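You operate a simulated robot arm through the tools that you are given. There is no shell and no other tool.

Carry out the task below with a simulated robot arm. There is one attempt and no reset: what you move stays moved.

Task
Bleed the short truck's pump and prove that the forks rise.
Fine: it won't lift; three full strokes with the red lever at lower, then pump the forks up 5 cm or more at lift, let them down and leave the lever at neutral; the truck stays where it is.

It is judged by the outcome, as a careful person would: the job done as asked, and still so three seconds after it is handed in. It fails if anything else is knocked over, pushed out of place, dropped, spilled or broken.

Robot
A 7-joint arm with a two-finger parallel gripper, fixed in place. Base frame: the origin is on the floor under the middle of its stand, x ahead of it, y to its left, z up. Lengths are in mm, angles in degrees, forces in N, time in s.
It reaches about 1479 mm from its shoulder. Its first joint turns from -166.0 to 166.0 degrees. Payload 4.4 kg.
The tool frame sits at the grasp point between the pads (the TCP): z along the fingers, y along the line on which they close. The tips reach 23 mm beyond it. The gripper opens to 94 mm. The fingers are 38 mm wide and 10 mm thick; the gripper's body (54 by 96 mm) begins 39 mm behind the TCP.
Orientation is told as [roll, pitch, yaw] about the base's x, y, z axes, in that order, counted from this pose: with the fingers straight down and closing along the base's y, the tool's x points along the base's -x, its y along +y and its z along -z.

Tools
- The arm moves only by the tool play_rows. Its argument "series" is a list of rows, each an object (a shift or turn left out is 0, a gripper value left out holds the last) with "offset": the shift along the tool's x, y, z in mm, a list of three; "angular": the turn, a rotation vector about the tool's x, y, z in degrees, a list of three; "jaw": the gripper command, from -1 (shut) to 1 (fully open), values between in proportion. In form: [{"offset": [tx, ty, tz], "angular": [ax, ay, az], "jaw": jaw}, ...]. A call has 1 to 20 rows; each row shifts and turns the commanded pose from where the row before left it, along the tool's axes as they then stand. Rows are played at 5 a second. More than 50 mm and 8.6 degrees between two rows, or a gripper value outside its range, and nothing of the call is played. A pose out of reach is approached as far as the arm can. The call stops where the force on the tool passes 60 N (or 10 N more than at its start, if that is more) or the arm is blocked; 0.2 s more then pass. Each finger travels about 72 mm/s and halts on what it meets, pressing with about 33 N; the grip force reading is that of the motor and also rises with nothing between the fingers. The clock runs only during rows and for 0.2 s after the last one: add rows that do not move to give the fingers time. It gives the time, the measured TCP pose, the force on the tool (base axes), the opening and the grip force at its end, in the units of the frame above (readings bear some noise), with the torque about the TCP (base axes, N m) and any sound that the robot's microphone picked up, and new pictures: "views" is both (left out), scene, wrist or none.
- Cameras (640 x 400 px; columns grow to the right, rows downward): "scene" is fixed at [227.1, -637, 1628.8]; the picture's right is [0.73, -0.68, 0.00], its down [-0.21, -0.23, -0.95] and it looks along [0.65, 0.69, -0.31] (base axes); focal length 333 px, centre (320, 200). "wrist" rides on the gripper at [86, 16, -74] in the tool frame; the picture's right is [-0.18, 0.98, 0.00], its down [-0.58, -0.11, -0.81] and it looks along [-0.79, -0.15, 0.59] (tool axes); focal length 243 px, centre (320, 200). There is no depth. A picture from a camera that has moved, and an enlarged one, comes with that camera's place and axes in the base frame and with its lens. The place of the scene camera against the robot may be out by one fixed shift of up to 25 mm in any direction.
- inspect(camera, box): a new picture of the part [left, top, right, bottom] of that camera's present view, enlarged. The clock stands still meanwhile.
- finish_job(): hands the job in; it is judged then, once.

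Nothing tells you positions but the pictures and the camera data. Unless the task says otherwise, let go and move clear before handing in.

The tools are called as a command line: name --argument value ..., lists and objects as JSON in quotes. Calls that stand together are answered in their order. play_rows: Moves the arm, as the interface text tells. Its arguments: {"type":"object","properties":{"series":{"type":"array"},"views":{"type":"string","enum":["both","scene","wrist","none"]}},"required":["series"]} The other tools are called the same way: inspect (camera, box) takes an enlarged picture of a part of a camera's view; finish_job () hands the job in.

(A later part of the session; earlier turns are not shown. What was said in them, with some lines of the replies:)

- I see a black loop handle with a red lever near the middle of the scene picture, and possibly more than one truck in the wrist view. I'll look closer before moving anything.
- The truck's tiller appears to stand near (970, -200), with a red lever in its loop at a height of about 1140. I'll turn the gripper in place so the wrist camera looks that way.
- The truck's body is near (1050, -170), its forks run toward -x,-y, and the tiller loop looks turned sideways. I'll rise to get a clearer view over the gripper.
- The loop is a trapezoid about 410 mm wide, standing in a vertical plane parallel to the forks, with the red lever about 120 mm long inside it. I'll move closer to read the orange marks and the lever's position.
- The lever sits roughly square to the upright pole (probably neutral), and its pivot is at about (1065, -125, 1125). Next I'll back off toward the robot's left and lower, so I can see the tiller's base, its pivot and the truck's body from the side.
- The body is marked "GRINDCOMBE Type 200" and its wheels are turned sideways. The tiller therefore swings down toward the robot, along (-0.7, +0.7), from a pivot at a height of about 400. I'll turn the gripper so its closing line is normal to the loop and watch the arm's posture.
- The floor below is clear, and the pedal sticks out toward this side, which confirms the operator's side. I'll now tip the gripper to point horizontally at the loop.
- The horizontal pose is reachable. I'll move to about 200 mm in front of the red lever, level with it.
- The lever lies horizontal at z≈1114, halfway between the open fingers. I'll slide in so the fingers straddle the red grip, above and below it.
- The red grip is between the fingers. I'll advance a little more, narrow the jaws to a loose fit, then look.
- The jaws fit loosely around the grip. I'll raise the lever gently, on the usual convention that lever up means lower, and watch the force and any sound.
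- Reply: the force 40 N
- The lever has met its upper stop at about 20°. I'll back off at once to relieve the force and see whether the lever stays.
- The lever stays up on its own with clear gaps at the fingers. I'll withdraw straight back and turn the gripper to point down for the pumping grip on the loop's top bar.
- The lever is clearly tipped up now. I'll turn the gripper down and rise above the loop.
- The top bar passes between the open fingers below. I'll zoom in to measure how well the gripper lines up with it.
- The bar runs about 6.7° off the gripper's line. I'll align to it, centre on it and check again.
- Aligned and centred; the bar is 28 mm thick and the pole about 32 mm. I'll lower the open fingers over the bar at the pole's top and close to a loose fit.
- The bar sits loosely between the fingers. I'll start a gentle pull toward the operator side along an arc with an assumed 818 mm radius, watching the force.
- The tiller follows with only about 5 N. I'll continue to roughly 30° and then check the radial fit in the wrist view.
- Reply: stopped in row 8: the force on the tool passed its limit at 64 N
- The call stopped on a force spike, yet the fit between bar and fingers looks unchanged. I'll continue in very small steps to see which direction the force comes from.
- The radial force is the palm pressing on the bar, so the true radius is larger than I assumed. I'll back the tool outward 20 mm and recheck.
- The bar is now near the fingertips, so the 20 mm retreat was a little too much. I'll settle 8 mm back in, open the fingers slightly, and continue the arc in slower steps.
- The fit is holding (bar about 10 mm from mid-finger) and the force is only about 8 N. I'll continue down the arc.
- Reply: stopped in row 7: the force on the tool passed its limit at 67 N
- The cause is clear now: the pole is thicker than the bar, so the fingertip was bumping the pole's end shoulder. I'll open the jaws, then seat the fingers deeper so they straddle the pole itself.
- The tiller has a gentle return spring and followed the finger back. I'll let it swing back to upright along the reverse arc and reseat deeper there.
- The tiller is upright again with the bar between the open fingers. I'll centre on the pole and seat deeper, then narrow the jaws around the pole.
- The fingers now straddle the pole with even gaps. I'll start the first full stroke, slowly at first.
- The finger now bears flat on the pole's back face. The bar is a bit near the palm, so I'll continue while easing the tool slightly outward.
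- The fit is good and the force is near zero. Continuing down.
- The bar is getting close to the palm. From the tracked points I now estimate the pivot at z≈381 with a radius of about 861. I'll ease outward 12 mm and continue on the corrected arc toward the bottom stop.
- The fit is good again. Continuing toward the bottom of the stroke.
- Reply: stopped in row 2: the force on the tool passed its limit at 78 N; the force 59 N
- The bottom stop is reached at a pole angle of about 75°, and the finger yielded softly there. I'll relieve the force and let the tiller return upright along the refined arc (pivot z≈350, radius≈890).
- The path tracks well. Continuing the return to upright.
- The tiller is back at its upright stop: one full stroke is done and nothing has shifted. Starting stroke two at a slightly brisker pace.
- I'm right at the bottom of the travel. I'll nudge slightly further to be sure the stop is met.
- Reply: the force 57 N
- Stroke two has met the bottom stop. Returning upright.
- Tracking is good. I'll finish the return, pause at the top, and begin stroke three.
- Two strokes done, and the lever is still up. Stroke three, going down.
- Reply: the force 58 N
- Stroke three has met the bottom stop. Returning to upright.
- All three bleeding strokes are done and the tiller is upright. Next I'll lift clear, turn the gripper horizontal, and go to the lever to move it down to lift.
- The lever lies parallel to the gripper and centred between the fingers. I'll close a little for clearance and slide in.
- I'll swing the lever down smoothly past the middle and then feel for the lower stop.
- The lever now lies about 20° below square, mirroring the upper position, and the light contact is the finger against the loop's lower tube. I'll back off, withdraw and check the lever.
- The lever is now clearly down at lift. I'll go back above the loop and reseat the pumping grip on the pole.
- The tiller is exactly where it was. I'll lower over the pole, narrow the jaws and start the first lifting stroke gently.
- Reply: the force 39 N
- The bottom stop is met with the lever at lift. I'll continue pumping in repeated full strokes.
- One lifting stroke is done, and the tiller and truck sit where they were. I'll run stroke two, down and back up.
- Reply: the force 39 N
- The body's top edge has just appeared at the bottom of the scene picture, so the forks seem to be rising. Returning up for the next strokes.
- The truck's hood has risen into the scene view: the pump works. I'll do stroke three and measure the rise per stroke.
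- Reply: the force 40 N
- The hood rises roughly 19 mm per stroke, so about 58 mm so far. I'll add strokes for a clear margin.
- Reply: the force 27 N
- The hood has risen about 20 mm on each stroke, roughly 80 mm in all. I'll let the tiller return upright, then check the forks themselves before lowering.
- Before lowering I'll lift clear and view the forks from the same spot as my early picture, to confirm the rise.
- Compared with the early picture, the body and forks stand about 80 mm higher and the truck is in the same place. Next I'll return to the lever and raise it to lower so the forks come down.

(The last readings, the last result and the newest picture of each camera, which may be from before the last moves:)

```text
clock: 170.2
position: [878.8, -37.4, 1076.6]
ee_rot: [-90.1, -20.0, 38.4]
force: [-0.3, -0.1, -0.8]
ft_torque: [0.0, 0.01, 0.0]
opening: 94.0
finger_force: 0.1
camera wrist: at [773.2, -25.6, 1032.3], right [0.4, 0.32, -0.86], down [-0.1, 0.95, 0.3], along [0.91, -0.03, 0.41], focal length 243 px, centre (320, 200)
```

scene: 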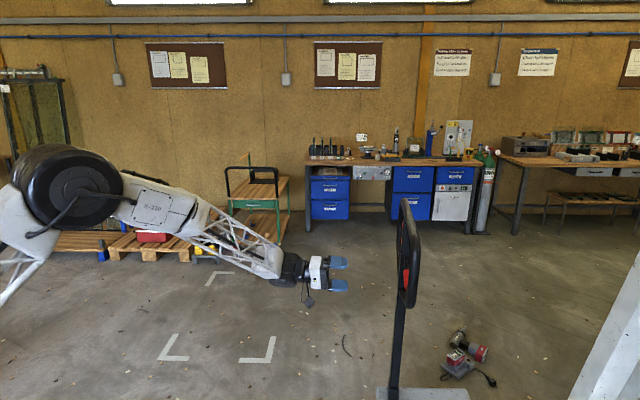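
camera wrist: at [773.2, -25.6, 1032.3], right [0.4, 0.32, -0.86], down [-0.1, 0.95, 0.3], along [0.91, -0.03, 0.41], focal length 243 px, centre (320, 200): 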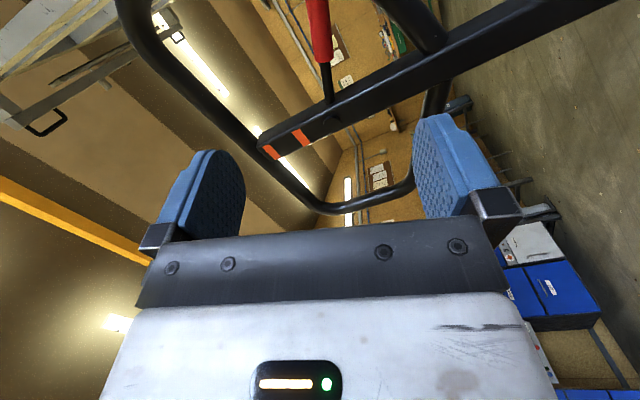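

play_rows --series '[{"jaw": -0.05}, {}, {}, {"offset": [0, 0, 48]}, {"offset": [0, 0, 48]}, {"offset": [0, 0, 48]}, {"offset": [0, 0, 48]}, {"jaw": -0.2}, {}]'

inspect --camera "scene" --box '[340, 180, 480, 320]'

```text
clock: 172.2
position: [996.9, -189.0, 1078.0]
ee_rot: [-90.0, -20.0, 38.4]
force: [-0.1, -0.6, 0.0]
ft_torque: [-0.01, -0.01, 0.02]
opening: 37.6
finger_force: 0.0
camera wrist: at [891.3, -176.5, 1032.6], right [0.4, 0.31, -0.86], down [-0.1, 0.95, 0.3], along [0.91, -0.03, 0.41], focal length 243 px, centre (320, 200)
```

scene: 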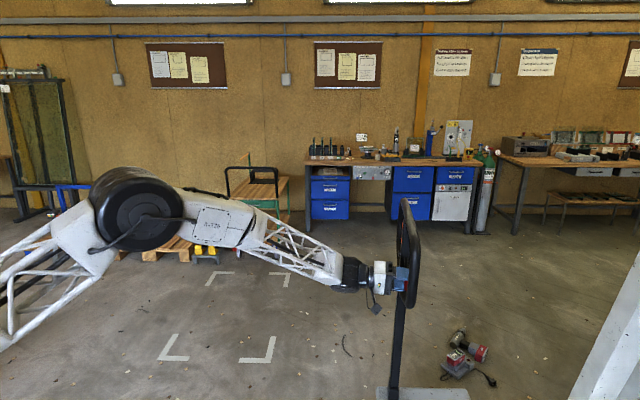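
wrist: 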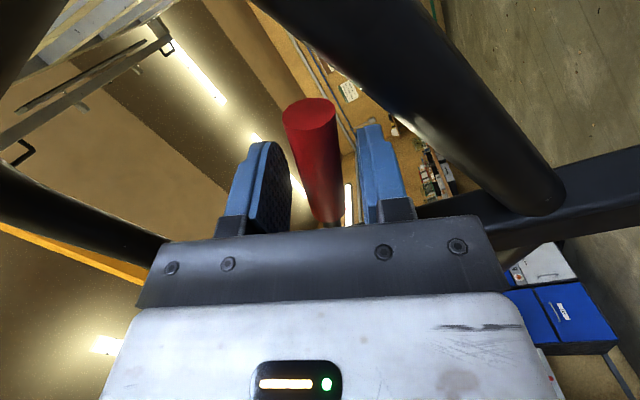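

```text
2.86 times, centred on (410, 250) of scene
camera zoom: at [227.1, -637.0, 1628.8], right [0.73, -0.68, 0.0], down [-0.21, -0.23, -0.95], along [0.65, 0.69, -0.31], focal length 953 px, centre (63, 57)
```

zoom: 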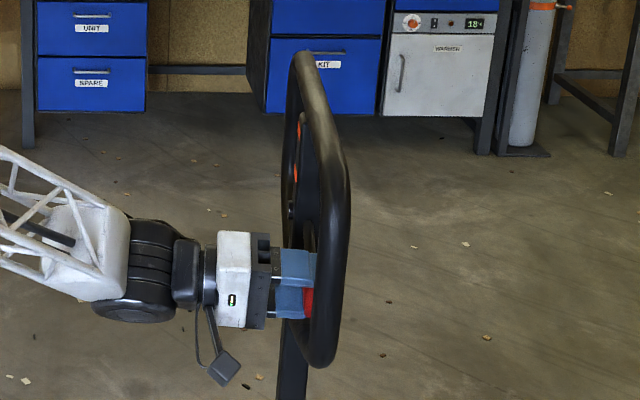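

The lever is held loosely. I'll swing it up to lower in an arc.

play_rows --series '[{"offset": [0, -7, 0], "angular": [0, 0, -4]}, {"offset": [0, -7, 0], "angular": [0, 0, -4]}, {"offset": [0, -7, 0], "angular": [0, 0, -4]}, {"offset": [0, -7, 0], "angular": [0, 0, -4]}, {"offset": [0, -7, 0], "angular": [0, 0, -4]}, {"offset": [0, -7, 0], "angular": [0, 0, -4]}, {"offset": [0, -7, 0], "angular": [0, 0, -4]}, {"offset": [0, -7, 0], "angular": [0, 0, -4]}, {"offset": [0, -7, 0], "angular": [0, 0, -4]}, {"offset": [0, -7, 0], "angular": [0, 0, -4]}, {}]'

```text
clock: 174.6
position: [995.1, -189.2, 1146.2]
ee_rot: [-90.0, 20.2, 38.2]
force: [0.6, -0.6, -0.2]
ft_torque: [0.03, 0.0, 0.0]
opening: 37.5
finger_force: 0.0
camera wrist: at [881.7, -184.2, 1160.8], right [-0.13, -0.1, -0.99], down [-0.04, 0.99, -0.1], along [0.99, 0.03, -0.13], focal length 243 px, centre (320, 200)
```

scene: 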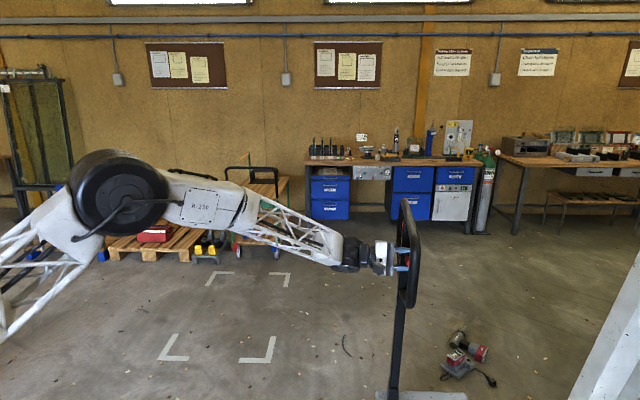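
wrist: 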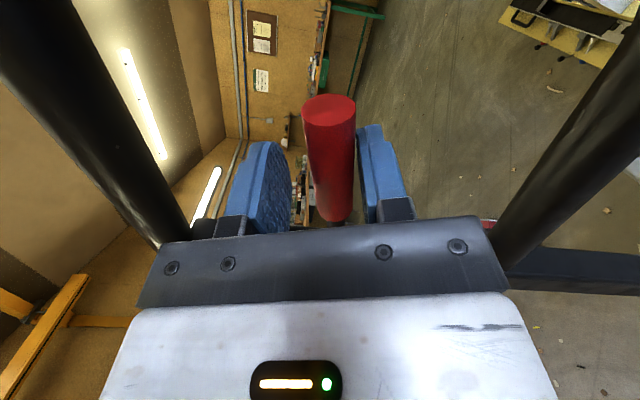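

play_rows --series '[{"offset": [0, -6, 0]}, {"offset": [0, -6, 0]}, {}]'

inspect --camera "scene" --box '[340, 320, 500, 400]'

```text
clock: 175.4
position: [998.1, -186.6, 1156.4]
ee_rot: [-90.1, 20.1, 38.2]
force: [0.0, -0.2, 0.2]
ft_torque: [-0.04, 0.03, 0.01]
opening: 37.6
finger_force: 0.1
camera wrist: at [885.1, -181.6, 1171.8], right [-0.13, -0.1, -0.99], down [-0.04, 0.99, -0.1], along [0.99, 0.03, -0.13], focal length 243 px, centre (320, 200)
```

scene: 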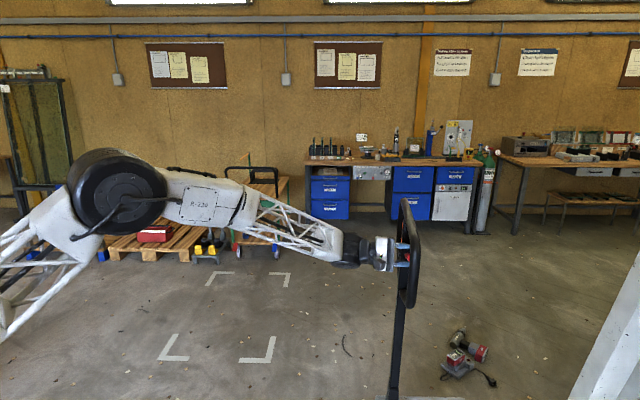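
wrist: 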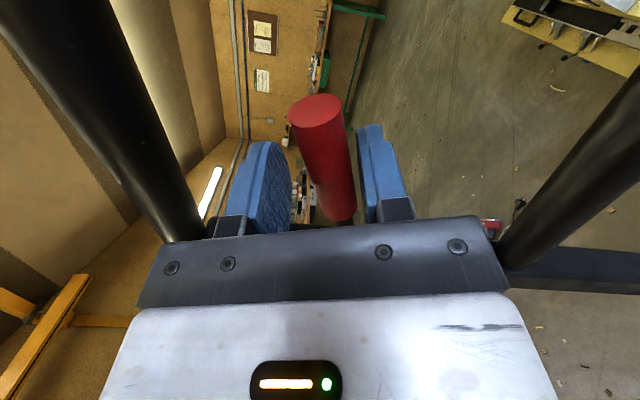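

```text
4.00 times, centred on (420, 360) of scene
camera zoom: at [227.1, -637.0, 1628.8], right [0.73, -0.68, 0.0], down [-0.21, -0.23, -0.95], along [0.65, 0.69, -0.31], focal length 1334 px, centre (-80, -440)
```

zoom: 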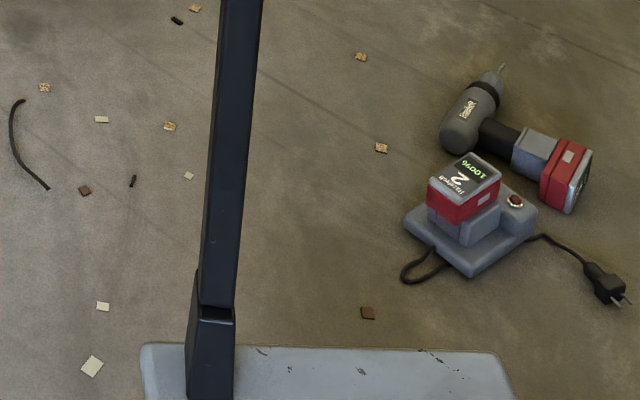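

Lever up is confirmed as lower: the hood is already sinking. I'll hold still while the forks come fully down.

play_rows --series '[{}, {}, {}, {}, {}, {}, {}, {}, {}, {}, {}, {}, {}, {}, {}, {}, {}, {}, {}, {}]' --views "scene"

inspect --camera "scene" --box '[340, 320, 500, 400]'

```text
clock: 179.6
position: [999.4, -186.4, 1157.5]
ee_rot: [-90.1, 20.1, 38.3]
force: [-1.0, -0.3, 0.0]
ft_torque: [-0.01, 0.01, -0.02]
opening: 37.8
finger_force: 0.0
```

scene: 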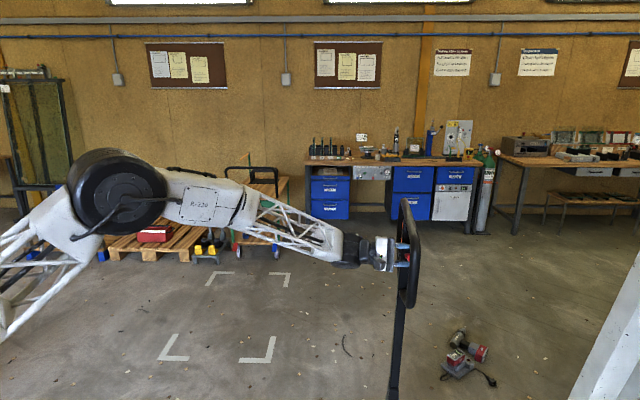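

```text
4.00 times, centred on (420, 360) of scene
camera zoom: at [227.1, -637.0, 1628.8], right [0.73, -0.68, 0.0], down [-0.21, -0.23, -0.95], along [0.65, 0.69, -0.31], focal length 1334 px, centre (-80, -440)
```

zoom: 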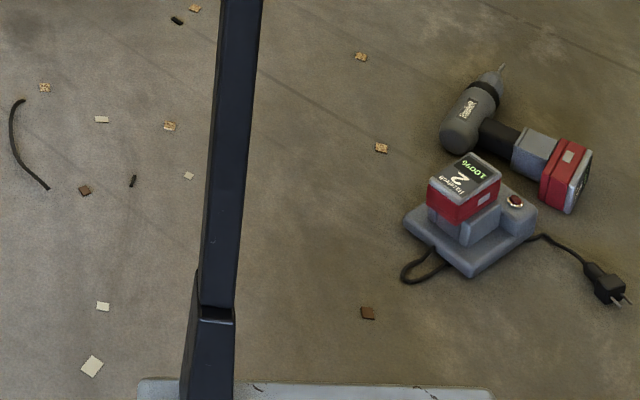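

play_rows --series '[{}, {}, {}, {}, {}, {}, {}, {}, {}, {}, {}, {}, {}, {}, {}]' --views "wrist"

inspect --camera "scene" --box '[340, 320, 500, 400]'

```text
clock: 182.8
position: [998.7, -186.5, 1156.6]
ee_rot: [-90.0, 20.1, 38.3]
force: [0.0, 0.3, 1.0]
ft_torque: [-0.03, -0.01, 0.02]
opening: 37.5
finger_force: 0.0
camera wrist: at [885.0, -181.7, 1171.6], right [-0.13, -0.1, -0.99], down [-0.04, 0.99, -0.1], along [0.99, 0.03, -0.13], focal length 243 px, centre (320, 200)
```

wrist: 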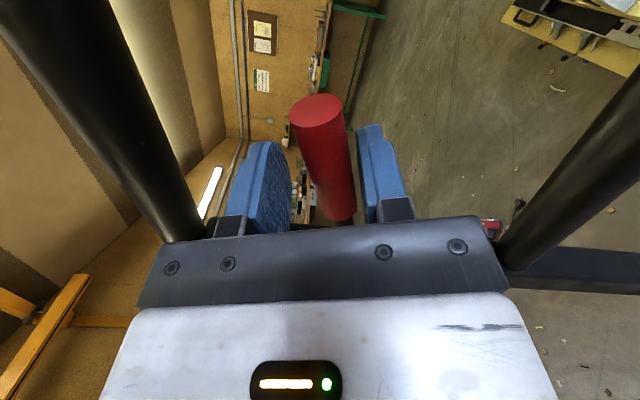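

```text
4.00 times, centred on (420, 360) of scene
camera zoom: at [227.1, -637.0, 1628.8], right [0.73, -0.68, 0.0], down [-0.21, -0.23, -0.95], along [0.65, 0.69, -0.31], focal length 1334 px, centre (-80, -440)
```

zoom: 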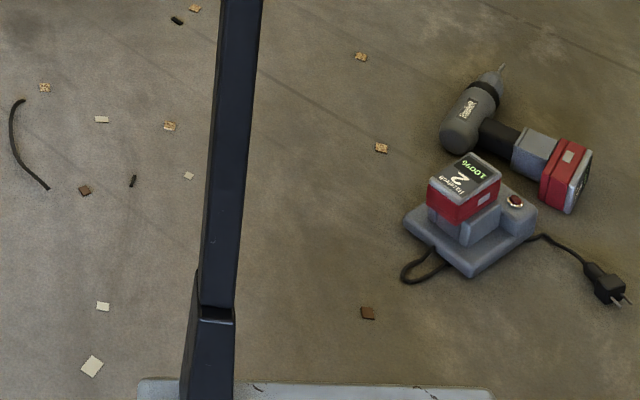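

The forks are fully down and at rest, after a total rise of about 83 mm. Next I'll bring the lever back to the middle, neutral.

play_rows --series '[{"offset": [0, 7, 0], "angular": [0, 0, 4]}, {"offset": [0, 7, 0], "angular": [0, 0, 4]}, {"offset": [0, 7, 0], "angular": [0, 0, 4]}, {"offset": [0, 7, 0], "angular": [0, 0, 4]}, {"offset": [0, 7, 0], "angular": [0, 0, 4]}, {"offset": [0, 4, 0]}, {}]'

inspect --camera "wrist" --box '[200, 60, 440, 240]'

```text
clock: 184.4
position: [992.0, -191.8, 1119.7]
ee_rot: [-90.0, 0.1, 38.4]
force: [-1.1, 0.8, 0.1]
ft_torque: [0.01, 0.01, -0.01]
opening: 37.6
finger_force: 0.3
camera wrist: at [879.1, -186.3, 1103.4], right [0.14, 0.11, -0.98], down [-0.04, 0.99, 0.11], along [0.99, 0.03, 0.15], focal length 243 px, centre (320, 200)
```

scene: 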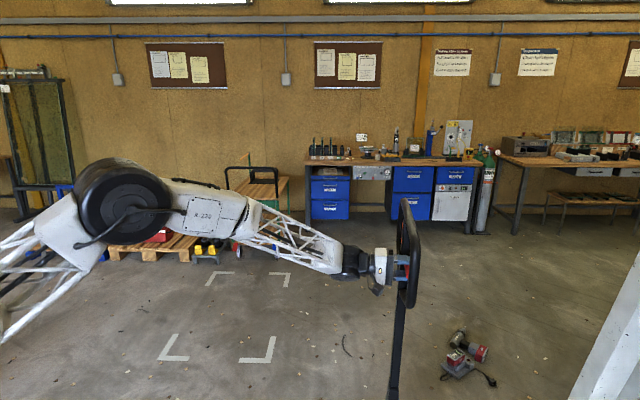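
wrist: 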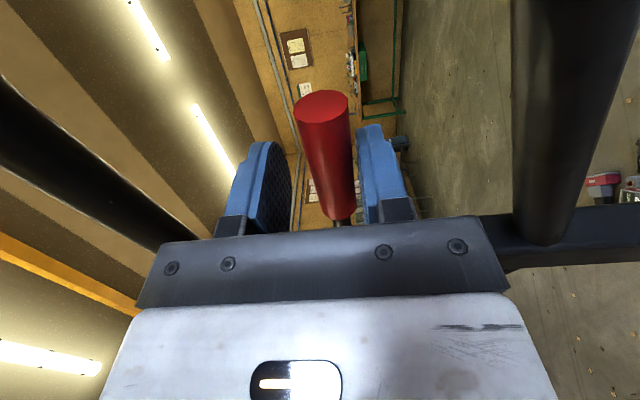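

```text
2.22 times, centred on (320, 150) of wrist
camera zoom: at [879.1, -186.3, 1103.4], right [0.14, 0.11, -0.98], down [-0.04, 0.99, 0.11], along [0.99, 0.03, 0.15], focal length 539 px, centre (320, 311)
```

zoom: 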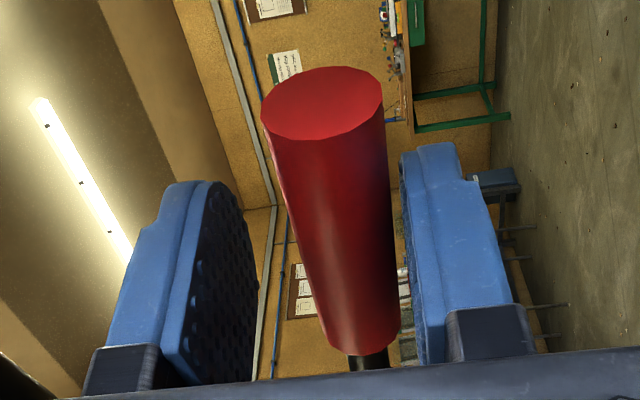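

The lever has settled near the middle on its own. I'll centre on it, withdraw and inspect its angle against the starting picture.

play_rows --series '[{"offset": [0, 5, 0], "jaw": 0.1}, {}, {"offset": [0, 0, -48]}, {"offset": [0, 0, -48]}, {"offset": [0, 0, -48]}, {"offset": [0, 0, -48], "jaw": 1}, {}]'

inspect --camera "scene" --box '[340, 180, 480, 320]'

inspect --camera "wrist" --box '[200, 0, 440, 220]'

```text
clock: 186.0
position: [872.1, -41.2, 1114.3]
ee_rot: [-90.0, 0.0, 38.5]
force: [1.3, 0.1, 0.7]
ft_torque: [-0.02, -0.01, 0.02]
opening: 93.8
finger_force: 0.1
camera wrist: at [759.5, -35.3, 1098.1], right [0.14, 0.11, -0.98], down [-0.04, 0.99, 0.11], along [0.99, 0.03, 0.15], focal length 243 px, centre (320, 200)
```

scene: 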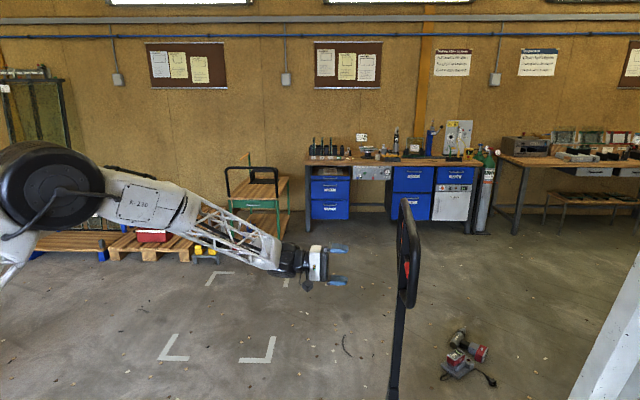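
wrist: 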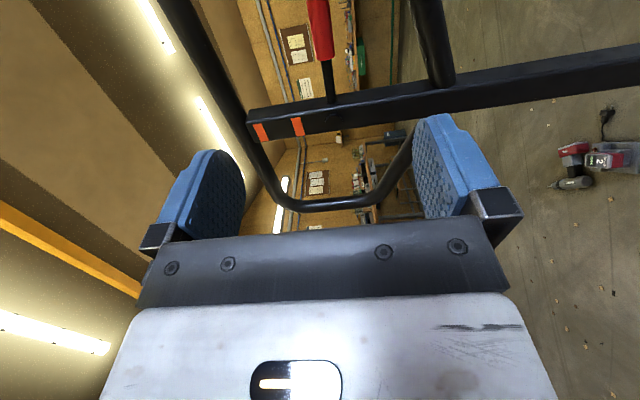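

```text
2.86 times, centred on (410, 250) of scene
camera zoom: at [227.1, -637.0, 1628.8], right [0.73, -0.68, 0.0], down [-0.21, -0.23, -0.95], along [0.65, 0.69, -0.31], focal length 953 px, centre (63, 57)
```

zoom: 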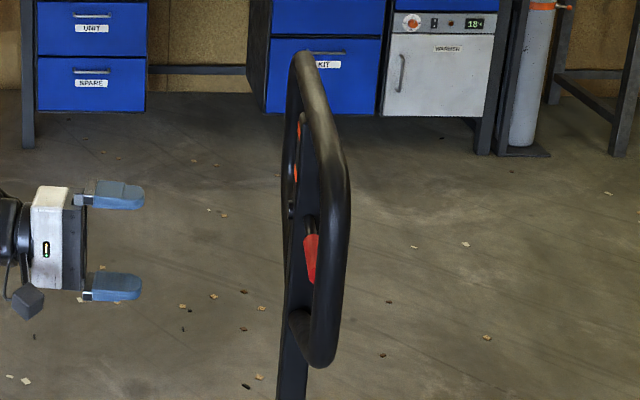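

```text
1.82 times, centred on (320, 110) of wrist
camera zoom: at [759.5, -35.3, 1098.1], right [0.14, 0.11, -0.98], down [-0.04, 0.99, 0.11], along [0.99, 0.03, 0.15], focal length 441 px, centre (320, 364)
```

zoom: 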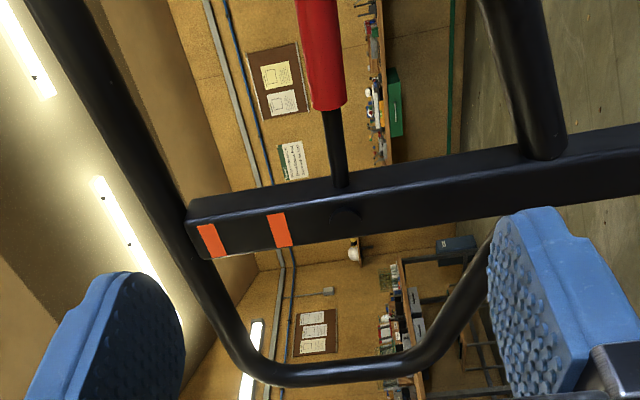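

The red lever sits at the same middle position as at the start, the tiller is upright and the forks are down. I'll retreat well clear and take a last look from the early viewpoint.

play_rows --series '[{"offset": [0, 0, -45]}, {"offset": [0, 0, -45]}, {"offset": [0, 0, -45]}, {"offset": [0, 0, -45]}, {"offset": [0, -45, 0]}, {"offset": [0, -45, 0]}, {"offset": [0, -45, 0]}, {"offset": [0, -45, 0]}, {"offset": [0, -45, 0]}, {"offset": [0, -45, 0]}, {"offset": [0, -37, 0]}]' --views "none"

play_rows --series '[{"angular": [-8.2, 0, 0]}, {"angular": [-8.2, 0, 0]}, {"angular": [-8.2, 0, 0]}, {"angular": [-8.2, 0, 0]}, {"angular": [-8.2, 0, 0]}, {"angular": [-8.2, 0, 0]}, {"angular": [-8.2, 0, 0]}, {"angular": [-8.2, 0, 0]}, {"angular": [-8.2, 0, 0]}, {"angular": [-8.2, 0, 0]}, {"angular": [-8, 0, 0]}, {}]' --views "none"

play_rows --series '[{"angular": [0, 0, 7.9]}, {"angular": [0, 0, 7.9]}, {"angular": [0, 0, 7.9]}, {"angular": [0, 0, 7.9]}, {"angular": [0, 0, 7.9]}, {"angular": [0, 0, 7.9]}, {"angular": [0, 0, 7.9]}, {"angular": [0, 0, 7.9]}, {"angular": [0, 0, 7.9]}, {"angular": [0, 0, 7.9]}, {"angular": [0, 0, 7.9]}, {"angular": [0, 0, 7.5]}, {}]'

inspect --camera "wrist" --box '[80, 0, 560, 240]'

inspect --camera "scene" --box '[340, 180, 480, 320]'

```text
clock: 188.4
position: [762.3, 98.7, 1420.2]
ee_rot: [-90.1, 0.2, 38.5]
force: [-0.7, 0.4, 0.2]
ft_torque: [-0.05, -0.02, 0.0]
opening: 94.2
finger_force: 0.0
```

```text
clock: 191.0
position: [762.8, 101.0, 1420.9]
ee_rot: [0.0, 0.1, 38.5]
force: [-0.7, 0.2, 0.9]
ft_torque: [0.0, -0.05, -0.01]
opening: 94.0
finger_force: 0.0
```

```text
clock: 193.8
position: [763.6, 101.4, 1421.7]
ee_rot: [-0.1, -0.1, -56.1]
force: [-0.1, -0.6, -0.8]
ft_torque: [0.01, 0.02, -0.03]
opening: 94.0
finger_force: 0.0
camera wrist: at [728.5, 182.4, 1495.4], right [0.92, 0.4, 0.0], down [0.23, -0.54, 0.81], along [0.32, -0.74, -0.59], focal length 243 px, centre (320, 200)
```

scene: 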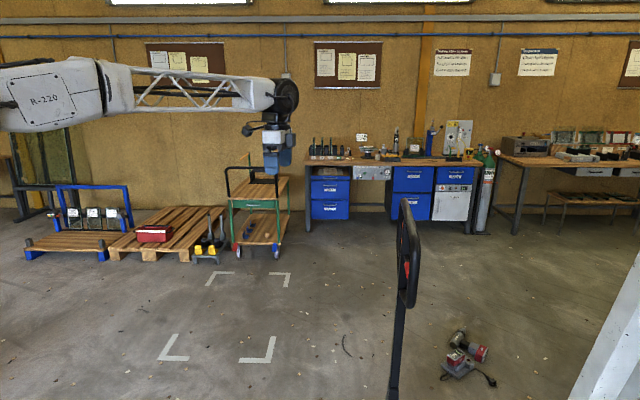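
wrist: 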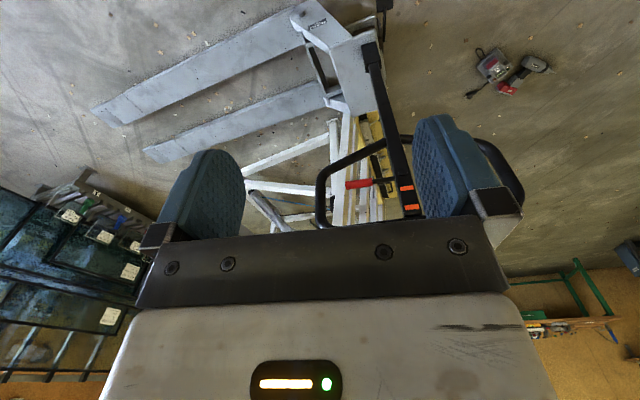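

```text
1.33 times, centred on (320, 120) of wrist
camera zoom: at [728.5, 182.4, 1495.4], right [0.92, 0.4, 0.0], down [0.23, -0.54, 0.81], along [0.32, -0.74, -0.59], focal length 324 px, centre (320, 307)
```

zoom: 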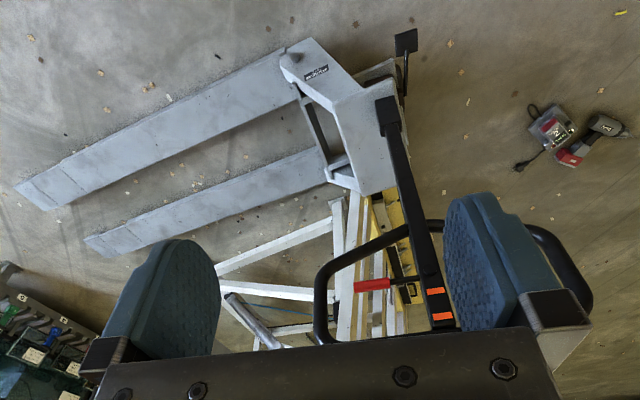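

```text
2.86 times, centred on (410, 250) of scene
camera zoom: at [227.1, -637.0, 1628.8], right [0.73, -0.68, 0.0], down [-0.21, -0.23, -0.95], along [0.65, 0.69, -0.31], focal length 953 px, centre (63, 57)
```

zoom: 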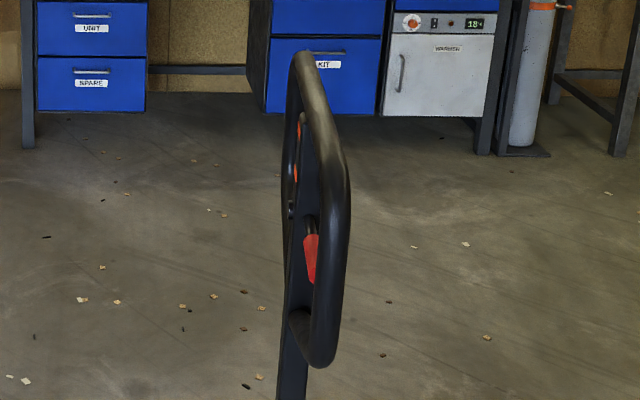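

play_rows --series '[{"offset": [35.1, 2.8, 0]}, {"offset": [35.1, 2.8, 0]}, {"offset": [35.1, 2.9, 0]}, {}]' --views "none"

inspect --camera "wrist" --box '[80, 0, 560, 240]'

inspect --camera "wrist" --box '[280, 20, 440, 230]'

inspect --camera "scene" --box '[340, 180, 480, 400]'

```text
clock: 194.8
position: [711.8, 192.7, 1421.5]
ee_rot: [-0.1, 0.0, -56.0]
force: [-0.2, 0.0, -0.7]
ft_torque: [-0.02, -0.01, 0.03]
opening: 93.9
finger_force: 0.1
```

```text
1.33 times, centred on (320, 120) of wrist
camera zoom: at [677.1, 273.8, 1496.3], right [0.92, 0.4, 0.0], down [0.24, -0.54, 0.81], along [0.32, -0.74, -0.59], focal length 324 px, centre (320, 307)
```

zoom: 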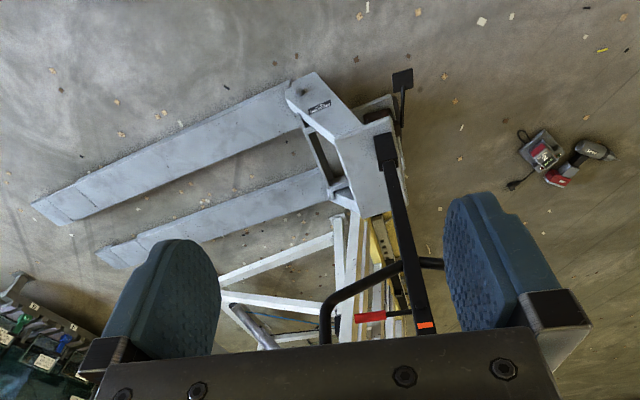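

```text
1.90 times, centred on (360, 125) of wrist
camera zoom: at [677.1, 273.8, 1496.3], right [0.92, 0.4, 0.0], down [0.24, -0.54, 0.81], along [0.32, -0.74, -0.59], focal length 462 px, centre (244, 343)
```

zoom: 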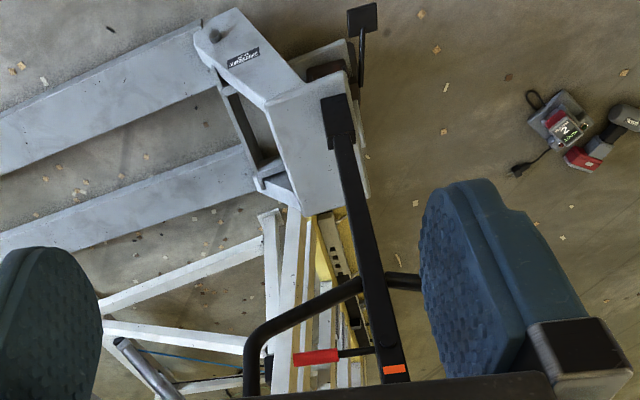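

```text
1.82 times, centred on (410, 290) of scene
camera zoom: at [227.1, -637.0, 1628.8], right [0.73, -0.68, 0.0], down [-0.21, -0.23, -0.95], along [0.65, 0.69, -0.31], focal length 606 px, centre (156, 36)
```

zoom: 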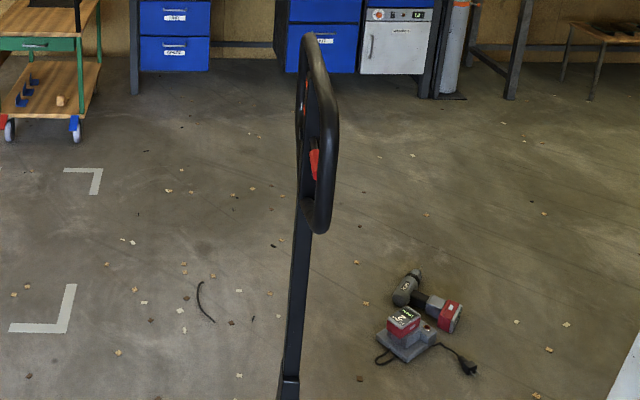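

From the same viewpoint as at the start, the forks are down, the truck and tiller stand where they were, the red lever is back at its middle position, and the arm is clear. I'm handing in the job.

finish_job

```text
The job is handed in.
```

The pump is bled and the forks rise. They came up about 80 mm and are now back down.

- **Bleeding:** I made three full strokes from upright to the bottom stop, with the red lever at lower (lever up). Two part-strokes before these ended early because my grip was wrong. They reached about 48° of the 75° travel, with the lever also at lower.
- **Lifting:** I made four full strokes with the lever at lift (lever down). The hood rose about 20 mm per stroke. A view from my first viewpoint confirmed the forks themselves were up. Both heights are estimates from camera pictures.
- **Lowering:** With the lever back at lower, the forks sank and came to rest. I confirmed they had stopped moving.
- **How it was left:** The lever is at neutral, its starting middle position, and the tiller is upright. The arm is clear of the truck.
- **Truck position:** A final picture from the first viewpoint shows the truck and everything around it in the same place, within a few millimetres.

Each full stroke was pushed until it met the bottom stop. The force there reached 78 N on the first stroke and about 60 N or less after that.
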